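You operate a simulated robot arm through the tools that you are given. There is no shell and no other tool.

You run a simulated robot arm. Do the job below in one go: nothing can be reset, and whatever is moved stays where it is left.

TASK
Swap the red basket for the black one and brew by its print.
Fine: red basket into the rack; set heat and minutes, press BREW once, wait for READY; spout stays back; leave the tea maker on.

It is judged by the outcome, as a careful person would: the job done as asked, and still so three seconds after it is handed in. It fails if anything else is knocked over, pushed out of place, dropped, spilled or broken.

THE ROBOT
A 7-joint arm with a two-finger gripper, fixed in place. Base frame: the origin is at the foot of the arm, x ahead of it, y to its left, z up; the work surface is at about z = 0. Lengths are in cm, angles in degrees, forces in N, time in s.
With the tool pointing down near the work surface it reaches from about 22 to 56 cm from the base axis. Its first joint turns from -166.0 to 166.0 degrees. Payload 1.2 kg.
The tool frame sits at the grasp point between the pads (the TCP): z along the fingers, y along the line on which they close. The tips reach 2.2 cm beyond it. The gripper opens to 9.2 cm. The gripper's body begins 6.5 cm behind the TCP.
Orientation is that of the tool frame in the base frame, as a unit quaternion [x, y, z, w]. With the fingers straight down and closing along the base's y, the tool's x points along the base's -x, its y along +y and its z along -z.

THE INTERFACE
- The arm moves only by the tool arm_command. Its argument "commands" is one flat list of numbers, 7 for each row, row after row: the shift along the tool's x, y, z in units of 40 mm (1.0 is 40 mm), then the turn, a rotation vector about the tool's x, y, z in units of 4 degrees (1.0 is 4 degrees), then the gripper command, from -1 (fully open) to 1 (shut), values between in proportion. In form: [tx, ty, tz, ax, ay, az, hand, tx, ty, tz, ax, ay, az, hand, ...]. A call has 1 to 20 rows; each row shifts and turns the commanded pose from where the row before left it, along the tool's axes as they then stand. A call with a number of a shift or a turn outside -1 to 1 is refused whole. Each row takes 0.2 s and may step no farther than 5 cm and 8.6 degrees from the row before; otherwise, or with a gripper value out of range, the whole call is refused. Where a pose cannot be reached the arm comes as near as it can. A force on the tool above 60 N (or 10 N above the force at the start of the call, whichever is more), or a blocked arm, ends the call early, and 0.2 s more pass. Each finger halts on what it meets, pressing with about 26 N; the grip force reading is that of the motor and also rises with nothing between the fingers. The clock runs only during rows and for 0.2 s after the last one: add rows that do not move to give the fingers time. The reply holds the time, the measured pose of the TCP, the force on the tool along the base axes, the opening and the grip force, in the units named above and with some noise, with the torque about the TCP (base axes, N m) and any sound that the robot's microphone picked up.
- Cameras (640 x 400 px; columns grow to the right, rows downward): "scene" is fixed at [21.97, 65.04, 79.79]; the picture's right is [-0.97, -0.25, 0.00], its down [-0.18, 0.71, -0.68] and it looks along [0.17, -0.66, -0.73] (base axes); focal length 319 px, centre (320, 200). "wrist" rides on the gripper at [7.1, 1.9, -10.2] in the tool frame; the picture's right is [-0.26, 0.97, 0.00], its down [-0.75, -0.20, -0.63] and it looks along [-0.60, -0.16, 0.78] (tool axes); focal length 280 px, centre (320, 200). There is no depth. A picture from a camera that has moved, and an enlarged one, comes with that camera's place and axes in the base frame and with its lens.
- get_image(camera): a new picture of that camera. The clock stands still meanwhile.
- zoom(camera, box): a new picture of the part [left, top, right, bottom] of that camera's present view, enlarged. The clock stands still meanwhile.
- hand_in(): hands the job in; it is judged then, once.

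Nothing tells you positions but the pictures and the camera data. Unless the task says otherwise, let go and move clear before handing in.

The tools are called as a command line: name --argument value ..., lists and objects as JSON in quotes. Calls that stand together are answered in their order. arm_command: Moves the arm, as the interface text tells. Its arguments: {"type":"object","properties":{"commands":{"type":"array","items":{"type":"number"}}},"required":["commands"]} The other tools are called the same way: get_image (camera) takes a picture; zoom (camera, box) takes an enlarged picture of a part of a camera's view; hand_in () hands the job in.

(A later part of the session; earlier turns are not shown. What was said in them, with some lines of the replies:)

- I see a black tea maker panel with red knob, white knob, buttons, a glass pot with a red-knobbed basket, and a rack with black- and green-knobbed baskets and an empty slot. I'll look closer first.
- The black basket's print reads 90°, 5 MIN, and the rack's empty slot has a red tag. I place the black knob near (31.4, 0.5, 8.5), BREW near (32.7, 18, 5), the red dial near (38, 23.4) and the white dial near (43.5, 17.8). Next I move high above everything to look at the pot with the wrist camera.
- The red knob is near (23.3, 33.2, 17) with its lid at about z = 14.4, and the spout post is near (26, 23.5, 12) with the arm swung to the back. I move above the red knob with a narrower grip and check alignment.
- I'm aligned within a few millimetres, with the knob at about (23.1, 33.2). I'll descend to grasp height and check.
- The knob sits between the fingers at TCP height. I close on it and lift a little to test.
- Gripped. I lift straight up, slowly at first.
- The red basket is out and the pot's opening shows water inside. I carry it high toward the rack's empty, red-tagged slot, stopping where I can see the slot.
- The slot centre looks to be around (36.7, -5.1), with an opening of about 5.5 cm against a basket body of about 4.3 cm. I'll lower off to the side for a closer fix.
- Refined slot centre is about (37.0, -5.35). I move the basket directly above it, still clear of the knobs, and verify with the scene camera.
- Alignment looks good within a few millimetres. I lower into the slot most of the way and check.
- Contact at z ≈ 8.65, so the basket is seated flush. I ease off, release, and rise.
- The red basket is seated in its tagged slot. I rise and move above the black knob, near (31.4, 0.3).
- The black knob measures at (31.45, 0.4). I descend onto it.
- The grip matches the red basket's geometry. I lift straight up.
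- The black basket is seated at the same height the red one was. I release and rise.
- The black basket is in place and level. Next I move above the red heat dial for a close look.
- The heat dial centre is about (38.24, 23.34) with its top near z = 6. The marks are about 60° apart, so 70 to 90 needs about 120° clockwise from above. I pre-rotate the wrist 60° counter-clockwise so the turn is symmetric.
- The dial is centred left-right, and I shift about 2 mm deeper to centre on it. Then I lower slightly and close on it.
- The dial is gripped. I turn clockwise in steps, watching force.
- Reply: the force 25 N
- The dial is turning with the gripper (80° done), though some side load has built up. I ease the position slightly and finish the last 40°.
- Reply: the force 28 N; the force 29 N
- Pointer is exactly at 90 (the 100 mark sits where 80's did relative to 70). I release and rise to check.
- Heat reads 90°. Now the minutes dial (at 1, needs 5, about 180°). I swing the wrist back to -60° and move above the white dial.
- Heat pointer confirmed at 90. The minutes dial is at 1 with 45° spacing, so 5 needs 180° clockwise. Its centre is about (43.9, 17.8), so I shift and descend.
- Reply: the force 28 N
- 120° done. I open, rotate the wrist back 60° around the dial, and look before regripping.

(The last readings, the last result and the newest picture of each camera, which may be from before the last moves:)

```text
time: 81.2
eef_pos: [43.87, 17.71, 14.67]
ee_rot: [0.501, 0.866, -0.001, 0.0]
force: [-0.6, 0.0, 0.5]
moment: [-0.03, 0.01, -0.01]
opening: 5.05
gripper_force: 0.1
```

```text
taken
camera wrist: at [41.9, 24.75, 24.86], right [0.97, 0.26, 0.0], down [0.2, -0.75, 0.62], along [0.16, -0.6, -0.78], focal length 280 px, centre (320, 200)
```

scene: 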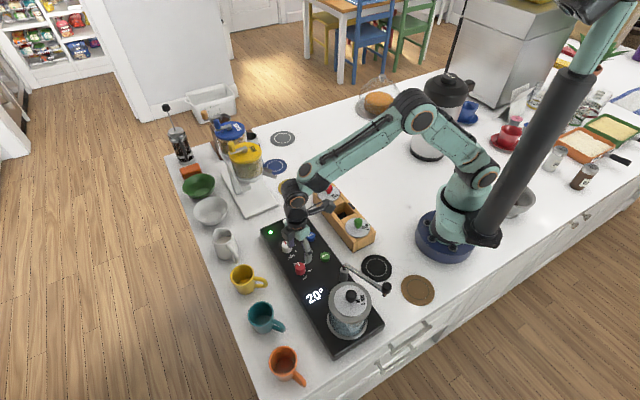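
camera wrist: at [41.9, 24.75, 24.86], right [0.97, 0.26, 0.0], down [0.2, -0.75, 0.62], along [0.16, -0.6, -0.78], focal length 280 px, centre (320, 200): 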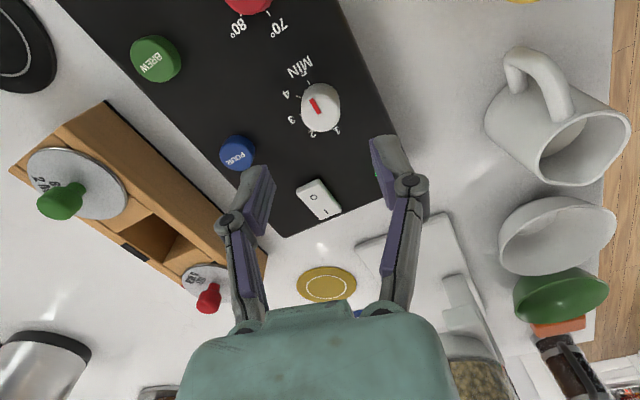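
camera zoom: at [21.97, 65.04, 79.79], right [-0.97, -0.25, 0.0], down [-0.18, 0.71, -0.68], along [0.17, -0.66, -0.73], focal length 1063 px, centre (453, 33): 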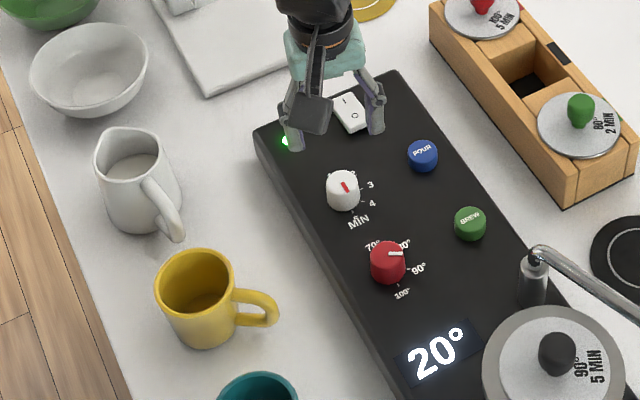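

Minutes points to 5 and heat to 90. Now BREW, at about (32.75, 17.9): I rotate the wrist back, close the fingers, and hover over the button.

arm_command --commands '[0, 0, 0, 0, 0, -1, 0.5, 0, 0, 0, 0, 0, -1, 1, 0, 0, 0, 0, 0, -1, 1, 0, 0, 0, 0, 0, -1, 1, 0, 0, 0, 0, 0, -1, 1, 0, 0, 0, 0, 0, -1, 1, 0, 0, 0, 0, 0, -1, 1, 0, 0, 0, 0, 0, -1, 1, 0, 0, 0, 0, 0, -1, 1, 0, 0, 0, 0, 0, -1, 1, 0, 0, 0, 0, 0, -1, 1, 0, 0, 0, 0, 0, -1, 1, 0, 0, 0, 0, 0, -1, 1, 0, 0, 0, 0, 0, -1, 1, 0, 0, 0, 0, 0, -1, 1, 0, 0, 0, 0, 0, -1, 1, 0, 0, 0, 0, 0, -1, 1, 0, 0, 0, 0, 0, -1, 1, 0, 0, 0, 0, 0, -1, 1, 0, 0, 0, 0, 0, -1, 1]'

arm_command --commands '[0, 0, 0, 0, 0, -1, 1, 0, 0, 0, 0, 0, -1, 1, 0, 0, 0, 0, 0, -1, 1, 0, 0, 0, 0, 0, -1, 1, 0, 0, 0, 0, 0, -1, 1, 0.699, 0.606, 0, 0, 0, 0, 1, 0.699, 0.606, 0, 0, 0, 0, 1, 0.699, 0.606, 0, 0, 0, 0, 1, 0, 0, 0, 0, 0, 0, 1, 0, 0, 0, 0, 0, 0, 1]'

get_image --camera "wrist"

get_image --camera "scene"

```text
time: 85.4
eef_pos: [43.76, 17.63, 14.68]
ee_rot: [-0.174, 0.985, 0.001, 0.0]
force: [-0.5, -0.4, -0.7]
moment: [0.02, 0.01, -0.02]
opening: 0.01
gripper_force: 26.6
```

```text
time: 87.6
eef_pos: [32.57, 17.79, 14.61]
ee_rot: [-0.342, 0.94, 0.0, 0.0]
force: [0.6, 0.4, 0.1]
moment: [-0.03, 0.04, 0.01]
opening: 0.01
gripper_force: 26.1
```

```text
taken
camera wrist: at [25.94, 14.77, 24.81], right [-0.42, 0.91, 0.0], down [0.71, 0.33, 0.63], along [0.57, 0.26, -0.78], focal length 280 px, centre (320, 200)
```

wrist: 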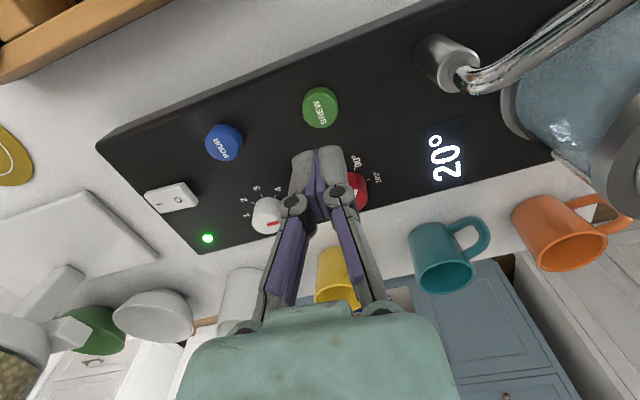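

```text
taken
```

scene: 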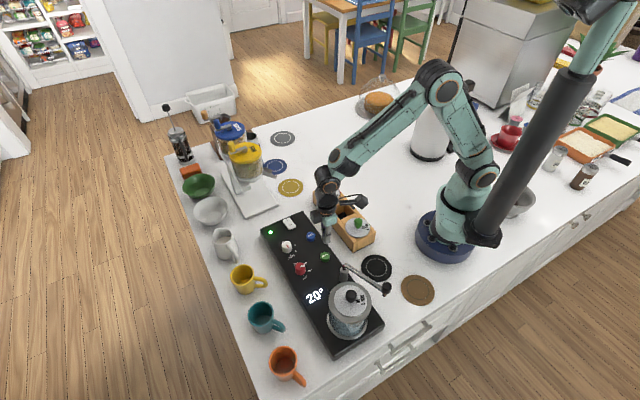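

Centred over BREW. I descend to just above it.

arm_command --commands '[0, 0, 0.7, 0, 0, 0, 1, 0, 0, 0.6, 0, 0, 0, 1, 0, 0, 0.3, 0, 0, 0, 1, 0, 0, 0, 0, 0, 0, 1]'

zoom --camera "wrist" --box '[250, 90, 390, 220]'

zoom --camera "scene" --box '[260, 200, 380, 300]'

```text
time: 88.6
eef_pos: [32.76, 17.77, 8.16]
ee_rot: [-0.342, 0.94, 0.001, 0.0]
force: [0.2, 0.3, -0.2]
moment: [-0.03, -0.02, 0.0]
opening: 0.03
gripper_force: 26.0
```

```text
3.08 times, centred on (320, 155) of wrist
camera zoom: at [25.98, 14.74, 18.46], right [-0.42, 0.91, 0.0], down [0.71, 0.33, 0.62], along [0.57, 0.26, -0.78], focal length 863 px, centre (320, 338)
```

zoom: 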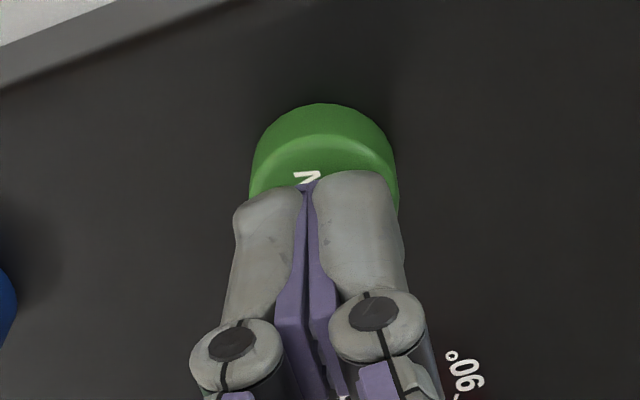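

```text
4.00 times, centred on (320, 250) of scene
camera zoom: at [21.97, 65.04, 79.79], right [-0.97, -0.25, 0.0], down [-0.18, 0.71, -0.68], along [0.17, -0.66, -0.73], focal length 1276 px, centre (320, 0)
```

zoom: 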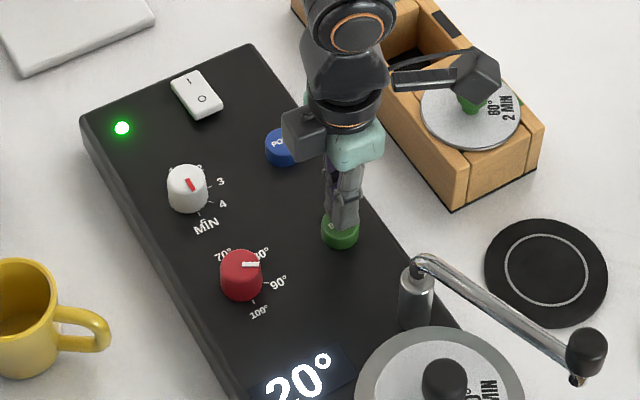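

arm_command --commands '[0, 0, 0.08, 0, 0, 0, 1, 0, 0, 0.06, 0, 0, 0, 1, 0, 0, 0.05, 0, 0, 0, 1]'

zoom --camera "scene" --box '[260, 200, 380, 320]'

```text
time: 89.4
eef_pos: [32.81, 17.81, 7.53]
ee_rot: [-0.342, 0.94, -0.001, 0.0]
force: [0.6, 0.8, 0.8]
moment: [0.01, -0.01, 0.01]
opening: 0.6
gripper_force: 28.2
```

```text
3.33 times, centred on (320, 260) of scene
camera zoom: at [21.97, 65.04, 79.79], right [-0.97, -0.25, 0.0], down [-0.18, 0.71, -0.68], along [0.17, -0.66, -0.73], focal length 1063 px, centre (320, 0)
```

zoom: 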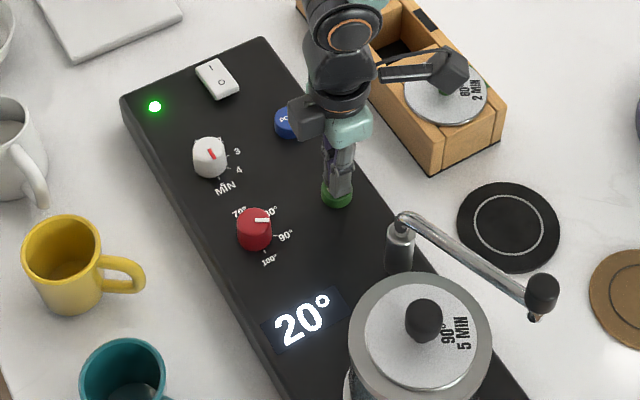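

arm_command --commands '[0, 0, 0.04, 0, 0, 0, 1, 0, 0, 0, 0, 0, 0, 1]'

zoom --camera "wrist" --box '[250, 90, 390, 220]'

zoom --camera "scene" --box '[260, 200, 380, 320]'

```text
time: 90.0
eef_pos: [32.82, 17.81, 7.32]
ee_rot: [-0.342, 0.94, 0.0, 0.0]
force: [0.2, -1.1, 0.4]
moment: [0.02, 0.01, -0.01]
opening: 0.63
gripper_force: 27.7
```

```text
3.08 times, centred on (320, 155) of wrist
camera zoom: at [26.02, 14.78, 17.54], right [-0.42, 0.91, 0.0], down [0.71, 0.33, 0.62], along [0.57, 0.26, -0.78], focal length 863 px, centre (320, 338)
```

zoom: 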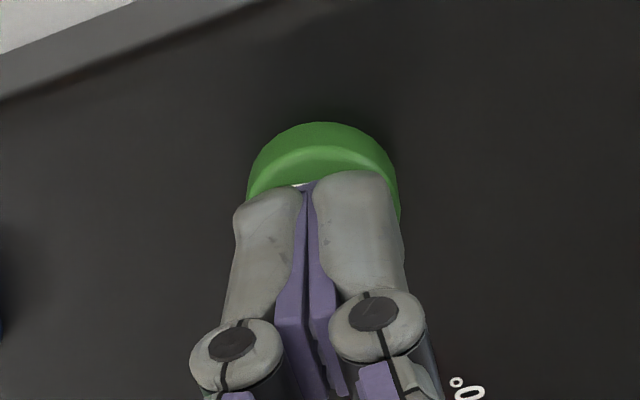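

```text
3.33 times, centred on (320, 260) of scene
camera zoom: at [21.97, 65.04, 79.79], right [-0.97, -0.25, 0.0], down [-0.18, 0.71, -0.68], along [0.17, -0.66, -0.73], focal length 1063 px, centre (320, 0)
```

zoom: 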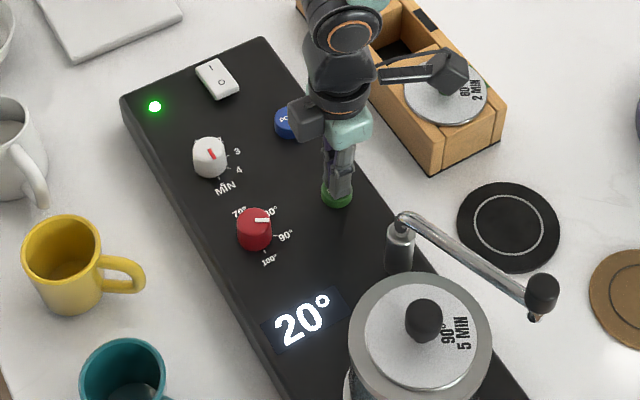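

arm_command --commands '[0, 0, 0.03, 0, 0, 0, 1, 0, 0, 0, 0, 0, 0, 1]'

zoom --camera "scene" --box '[260, 200, 380, 320]'

```text
time: 90.6
eef_pos: [32.68, 17.89, 7.09]
ee_rot: [-0.342, 0.94, 0.0, 0.001]
force: [-0.4, -0.9, 1.9]
moment: [-0.02, 0.02, 0.0]
opening: 0.59
gripper_force: 27.5
```

```text
3.33 times, centred on (320, 260) of scene
camera zoom: at [21.97, 65.04, 79.79], right [-0.97, -0.25, 0.0], down [-0.18, 0.71, -0.68], along [0.17, -0.66, -0.73], focal length 1063 px, centre (320, 0)
```

zoom: 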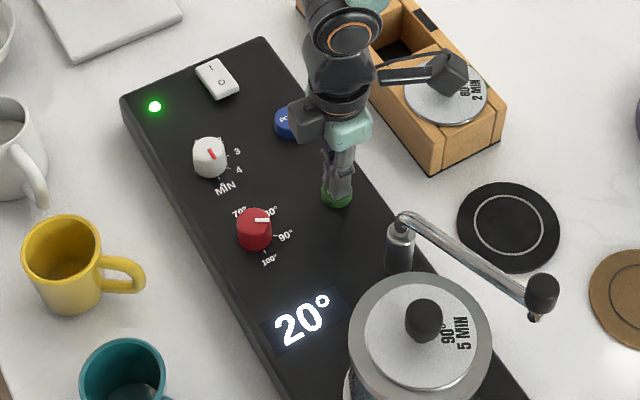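

arm_command --commands '[0, 0, 0.03, 0, 0, 0, 1, 0, 0, 0, 0, 0, 0, 1]'

zoom --camera "scene" --box '[260, 200, 380, 320]'

```text
time: 91.2
eef_pos: [32.77, 17.86, 7.09]
ee_rot: [-0.342, 0.94, 0.0, -0.001]
force: [-0.4, -0.8, 1.2]
moment: [0.02, -0.03, -0.03]
opening: 0.59
gripper_force: 27.6
```

```text
3.33 times, centred on (320, 260) of scene
camera zoom: at [21.97, 65.04, 79.79], right [-0.97, -0.25, 0.0], down [-0.18, 0.71, -0.68], along [0.17, -0.66, -0.73], focal length 1063 px, centre (320, 0)
```

zoom: 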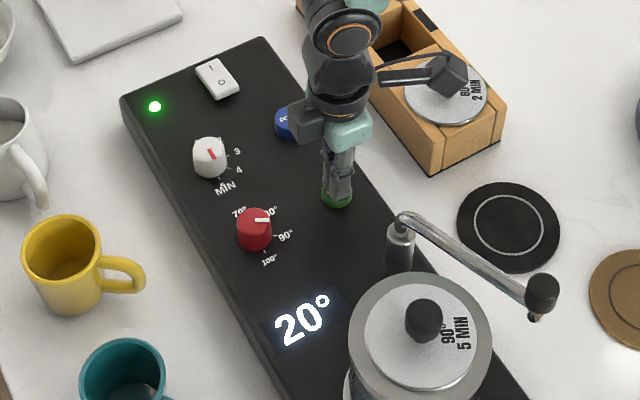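

arm_command --commands '[0, 0, 0.04, 0, 0, 0, 1, 0, 0, 0, 0, 0, 0, 1]'

zoom --camera "scene" --box '[260, 200, 380, 320]'

zoom --camera "wrist" --box '[250, 90, 390, 220]'

```text
time: 91.8
eef_pos: [32.71, 17.88, 6.99]
ee_rot: [-0.342, 0.94, 0.0, 0.0]
force: [-0.5, -0.6, 2.7]
moment: [0.0, 0.06, -0.02]
opening: 0.59
gripper_force: 28.0
heard: click
```

```text
3.33 times, centred on (320, 260) of scene
camera zoom: at [21.97, 65.04, 79.79], right [-0.97, -0.25, 0.0], down [-0.18, 0.71, -0.68], along [0.17, -0.66, -0.73], focal length 1063 px, centre (320, 0)
```

zoom: 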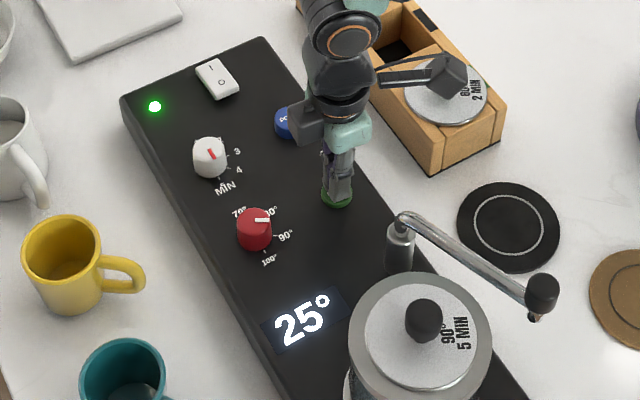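

```text
3.08 times, centred on (320, 155) of wrist
camera zoom: at [26.06, 14.82, 17.13], right [-0.42, 0.91, 0.0], down [0.71, 0.33, 0.63], along [0.57, 0.26, -0.78], focal length 863 px, centre (320, 338)
```

zoom: 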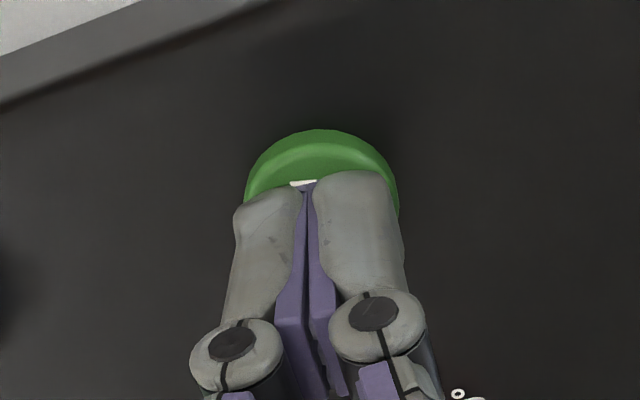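

Click heard and the display is climbing (25°), so BREW registered. I back off the button and wait clear of it.

arm_command --commands '[0, 0, -0.5, 0, 0, 0, 1, 0, 0, -0.8, 0, 0, 0, 1, 0, 0, -0.8, 0, 0, 0, 1, 0, 0, -0.8, 0, 0, 0, 1, 0, 0, 0, 0, 0, 0, 1]'

zoom --camera "scene" --box '[240, 200, 400, 360]'

```text
time: 93.0
eef_pos: [32.88, 17.97, 18.64]
ee_rot: [-0.342, 0.94, -0.001, 0.0]
force: [0.3, 0.1, 0.4]
moment: [-0.04, -0.02, 0.02]
opening: 0.0
gripper_force: 28.4
```

```text
2.50 times, centred on (320, 280) of scene
camera zoom: at [21.97, 65.04, 79.79], right [-0.97, -0.25, 0.0], down [-0.18, 0.71, -0.68], along [0.17, -0.66, -0.73], focal length 797 px, centre (320, 0)
```

zoom: 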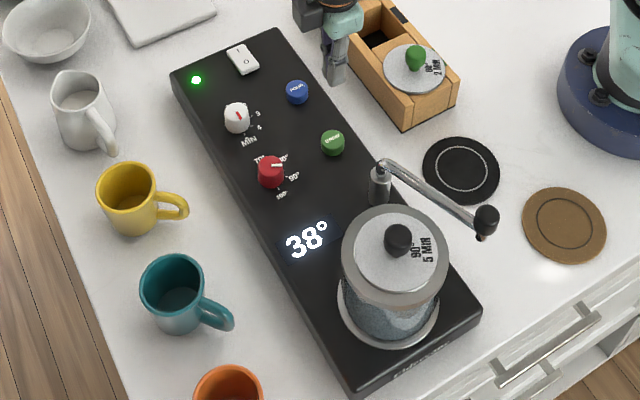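

arm_command --commands '[0, 0, -0.8, 0, 0, 0, 1, 0, 0, -0.8, 0, 0, 0, 1, 0, 0, 0, 0, 0, 0, 1, 0, 0, 0, 0, 0, 0, 1, 0, 0, 0, 0, 0, 0, 1, 0, 0, 0, 0, 0, 0, 1, 0, 0, 0, 0, 0, 0, 1, 0, 0, 0, 0, 0, 0, 1, 0, 0, 0, 0, 0, 0, 1, 0, 0, 0, 0, 0, 0, 1, 0, 0, 0, 0, 0, 0, 1, 0, 0, 0, 0, 0, 0, 1, 0, 0, 0, 0, 0, 0, 1, 0, 0, 0, 0, 0, 0, 1, 0, 0, 0, 0, 0, 0, 1, 0, 0, 0, 0, 0, 0, 1, 0, 0, 0, 0, 0, 0, 1, 0, 0, 0, 0, 0, 0, 1, 0, 0, 0, 0, 0, 0, 1, 0, 0, 0, 0, 0, 0, 1]'

zoom --camera "scene" --box '[240, 200, 400, 360]'

```text
time: 97.2
eef_pos: [32.84, 17.79, 25.0]
ee_rot: [-0.343, 0.94, 0.0, 0.0]
force: [-0.1, -0.2, 0.4]
moment: [-0.04, -0.03, 0.0]
opening: 0.01
gripper_force: 27.9
```

```text
2.50 times, centred on (320, 280) of scene
camera zoom: at [21.97, 65.04, 79.79], right [-0.97, -0.25, 0.0], down [-0.18, 0.71, -0.68], along [0.17, -0.66, -0.73], focal length 797 px, centre (320, 0)
```

zoom: 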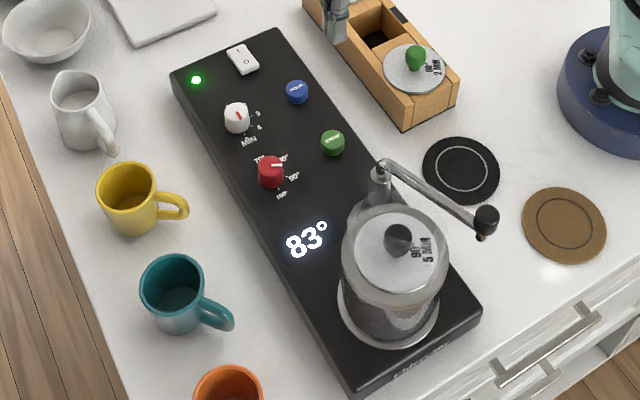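

The display reads 83° and is heating toward 90°. I keep waiting.

arm_command --commands '[0, 0, 0, 0, 0, 0, 1, 0, 0, 0, 0, 0, 0, 1, 0, 0, 0, 0, 0, 0, 1, 0, 0, 0, 0, 0, 0, 1, 0, 0, 0, 0, 0, 0, 1, 0, 0, 0, 0, 0, 0, 1, 0, 0, 0, 0, 0, 0, 1, 0, 0, 0, 0, 0, 0, 1, 0, 0, 0, 0, 0, 0, 1, 0, 0, 0, 0, 0, 0, 1, 0, 0, 0, 0, 0, 0, 1, 0, 0, 0, 0, 0, 0, 1, 0, 0, 0, 0, 0, 0, 1, 0, 0, 0, 0, 0, 0, 1, 0, 0, 0, 0, 0, 0, 1, 0, 0, 0, 0, 0, 0, 1, 0, 0, 0, 0, 0, 0, 1, 0, 0, 0, 0, 0, 0, 1, 0, 0, 0, 0, 0, 0, 1, 0, 0, 0, 0, 0, 0, 1]'

zoom --camera "scene" --box '[240, 200, 400, 360]'

```text
time: 101.4
eef_pos: [32.89, 17.83, 24.97]
ee_rot: [-0.341, 0.94, 0.0, 0.0]
force: [-0.6, -0.7, 0.5]
moment: [0.0, -0.01, -0.02]
opening: 0.0
gripper_force: 28.1
```

```text
2.50 times, centred on (320, 280) of scene
camera zoom: at [21.97, 65.04, 79.79], right [-0.97, -0.25, 0.0], down [-0.18, 0.71, -0.68], along [0.17, -0.66, -0.73], focal length 797 px, centre (320, 0)
```

zoom: 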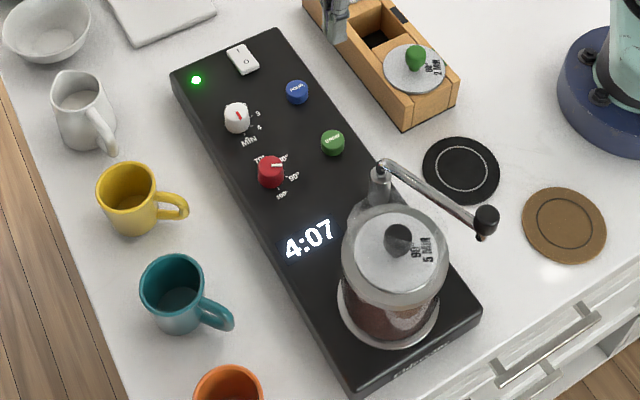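

The timer reads 4:07 after counting down from 5 minutes. I keep waiting for READY.

arm_command --commands '[0, 0, 0, 0, 0, 0, 1, 0, 0, 0, 0, 0, 0, 1, 0, 0, 0, 0, 0, 0, 1, 0, 0, 0, 0, 0, 0, 1, 0, 0, 0, 0, 0, 0, 1, 0, 0, 0, 0, 0, 0, 1, 0, 0, 0, 0, 0, 0, 1, 0, 0, 0, 0, 0, 0, 1, 0, 0, 0, 0, 0, 0, 1, 0, 0, 0, 0, 0, 0, 1, 0, 0, 0, 0, 0, 0, 1, 0, 0, 0, 0, 0, 0, 1, 0, 0, 0, 0, 0, 0, 1, 0, 0, 0, 0, 0, 0, 1, 0, 0, 0, 0, 0, 0, 1, 0, 0, 0, 0, 0, 0, 1, 0, 0, 0, 0, 0, 0, 1, 0, 0, 0, 0, 0, 0, 1, 0, 0, 0, 0, 0, 0, 1, 0, 0, 0, 0, 0, 0, 1]'

arm_command --commands '[0, 0, 0, 0, 0, 0, 1, 0, 0, 0, 0, 0, 0, 1, 0, 0, 0, 0, 0, 0, 1, 0, 0, 0, 0, 0, 0, 1, 0, 0, 0, 0, 0, 0, 1, 0, 0, 0, 0, 0, 0, 1, 0, 0, 0, 0, 0, 0, 1, 0, 0, 0, 0, 0, 0, 1, 0, 0, 0, 0, 0, 0, 1, 0, 0, 0, 0, 0, 0, 1, 0, 0, 0, 0, 0, 0, 1, 0, 0, 0, 0, 0, 0, 1, 0, 0, 0, 0, 0, 0, 1, 0, 0, 0, 0, 0, 0, 1, 0, 0, 0, 0, 0, 0, 1, 0, 0, 0, 0, 0, 0, 1, 0, 0, 0, 0, 0, 0, 1, 0, 0, 0, 0, 0, 0, 1, 0, 0, 0, 0, 0, 0, 1, 0, 0, 0, 0, 0, 0, 1]'

arm_command --commands '[0, 0, 0, 0, 0, 0, 1, 0, 0, 0, 0, 0, 0, 1, 0, 0, 0, 0, 0, 0, 1, 0, 0, 0, 0, 0, 0, 1, 0, 0, 0, 0, 0, 0, 1, 0, 0, 0, 0, 0, 0, 1, 0, 0, 0, 0, 0, 0, 1, 0, 0, 0, 0, 0, 0, 1, 0, 0, 0, 0, 0, 0, 1, 0, 0, 0, 0, 0, 0, 1, 0, 0, 0, 0, 0, 0, 1, 0, 0, 0, 0, 0, 0, 1, 0, 0, 0, 0, 0, 0, 1, 0, 0, 0, 0, 0, 0, 1, 0, 0, 0, 0, 0, 0, 1, 0, 0, 0, 0, 0, 0, 1, 0, 0, 0, 0, 0, 0, 1, 0, 0, 0, 0, 0, 0, 1, 0, 0, 0, 0, 0, 0, 1, 0, 0, 0, 0, 0, 0, 1]'

zoom --camera "scene" --box '[240, 200, 400, 360]'

```text
time: 105.6
eef_pos: [32.8, 17.82, 25.08]
ee_rot: [-0.342, 0.94, -0.001, 0.0]
force: [0.4, -0.2, 0.3]
moment: [0.03, 0.0, -0.02]
opening: 0.0
gripper_force: 28.2
```

```text
time: 109.8
eef_pos: [32.83, 17.79, 24.98]
ee_rot: [-0.342, 0.94, 0.0, 0.0]
force: [0.0, 0.9, 0.4]
moment: [0.01, 0.02, -0.01]
opening: 0.0
gripper_force: 28.1
```

```text
time: 114.0
eef_pos: [32.77, 17.88, 24.98]
ee_rot: [-0.342, 0.94, 0.0, 0.0]
force: [-1.0, -0.5, -0.1]
moment: [0.02, -0.01, -0.01]
opening: 0.01
gripper_force: 27.9
```

```text
2.50 times, centred on (320, 280) of scene
camera zoom: at [21.97, 65.04, 79.79], right [-0.97, -0.25, 0.0], down [-0.18, 0.71, -0.68], along [0.17, -0.66, -0.73], focal length 797 px, centre (320, 0)
```

zoom: 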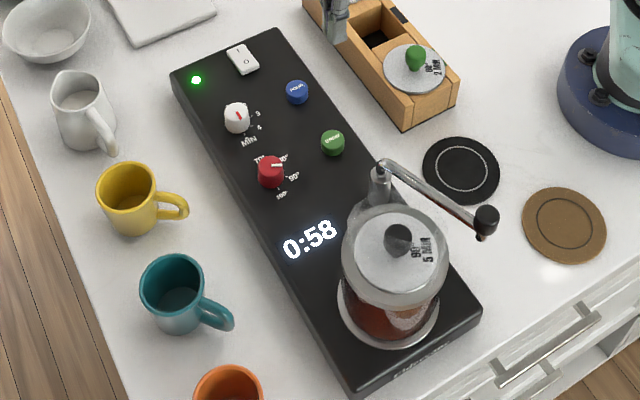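

The timer reads 0:58, so one more wait should bring READY.

arm_command --commands '[0, 0, 0, 0, 0, 0, 1, 0, 0, 0, 0, 0, 0, 1, 0, 0, 0, 0, 0, 0, 1, 0, 0, 0, 0, 0, 0, 1, 0, 0, 0, 0, 0, 0, 1, 0, 0, 0, 0, 0, 0, 1, 0, 0, 0, 0, 0, 0, 1, 0, 0, 0, 0, 0, 0, 1, 0, 0, 0, 0, 0, 0, 1, 0, 0, 0, 0, 0, 0, 1, 0, 0, 0, 0, 0, 0, 1, 0, 0, 0, 0, 0, 0, 1, 0, 0, 0, 0, 0, 0, 1, 0, 0, 0, 0, 0, 0, 1, 0, 0, 0, 0, 0, 0, 1, 0, 0, 0, 0, 0, 0, 1, 0, 0, 0, 0, 0, 0, 1, 0, 0, 0, 0, 0, 0, 1, 0, 0, 0, 0, 0, 0, 1, 0, 0, 0, 0, 0, 0, 1]'

zoom --camera "scene" --box '[240, 200, 400, 360]'

get_image --camera "scene"

get_image --camera "wrist"

```text
time: 118.2
eef_pos: [32.82, 17.87, 24.94]
ee_rot: [-0.342, 0.94, 0.0, 0.0]
force: [-0.6, -0.1, -0.1]
moment: [0.04, -0.01, 0.0]
opening: 0.0
gripper_force: 28.5
```

```text
2.50 times, centred on (320, 280) of scene
camera zoom: at [21.97, 65.04, 79.79], right [-0.97, -0.25, 0.0], down [-0.18, 0.71, -0.68], along [0.17, -0.66, -0.73], focal length 797 px, centre (320, 0)
```

zoom: 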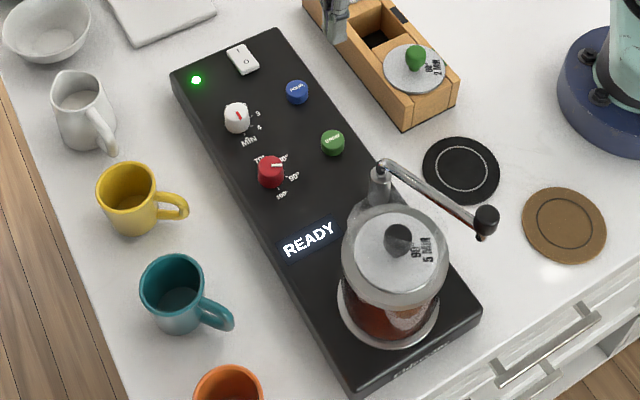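

```text
taken
```

scene: 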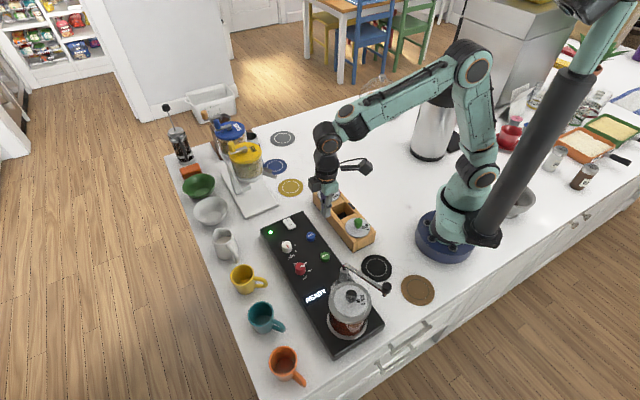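

```text
taken
camera wrist: at [26.11, 14.79, 35.2], right [-0.42, 0.91, 0.0], down [0.71, 0.33, 0.62], along [0.57, 0.26, -0.78], focal length 280 px, centre (320, 200)
```

wrist: 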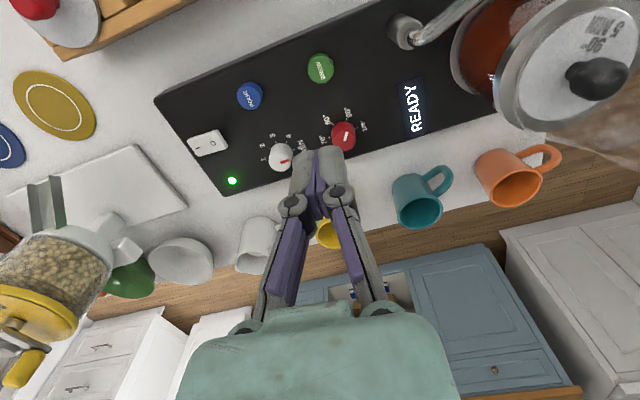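

The display shows READY and the tea is brewed. The red basket is in its rack slot, the spout is still back, the power light is on, and the gripper is clear, so I'm handing in.

hand_in

```text
The job is handed in.
```

The tea is brewed: the display read READY, and I handed the job in with everything in place.

- **Baskets:** the red one is in the rack's red-tagged slot, and the black one is seated level in the pot.
- **Settings:** the black basket's print says 90°, 5 MIN. Heat is set to 90 and minutes to 5.
- **Brew:** I pressed BREW once (one click). The water heated, the 5-minute timer ran down, and READY came up.
- **Left as asked:** the spout is still swung back and the tea maker is still on. In the last pictures nothing else looked moved or spilled, and the arm was clear.
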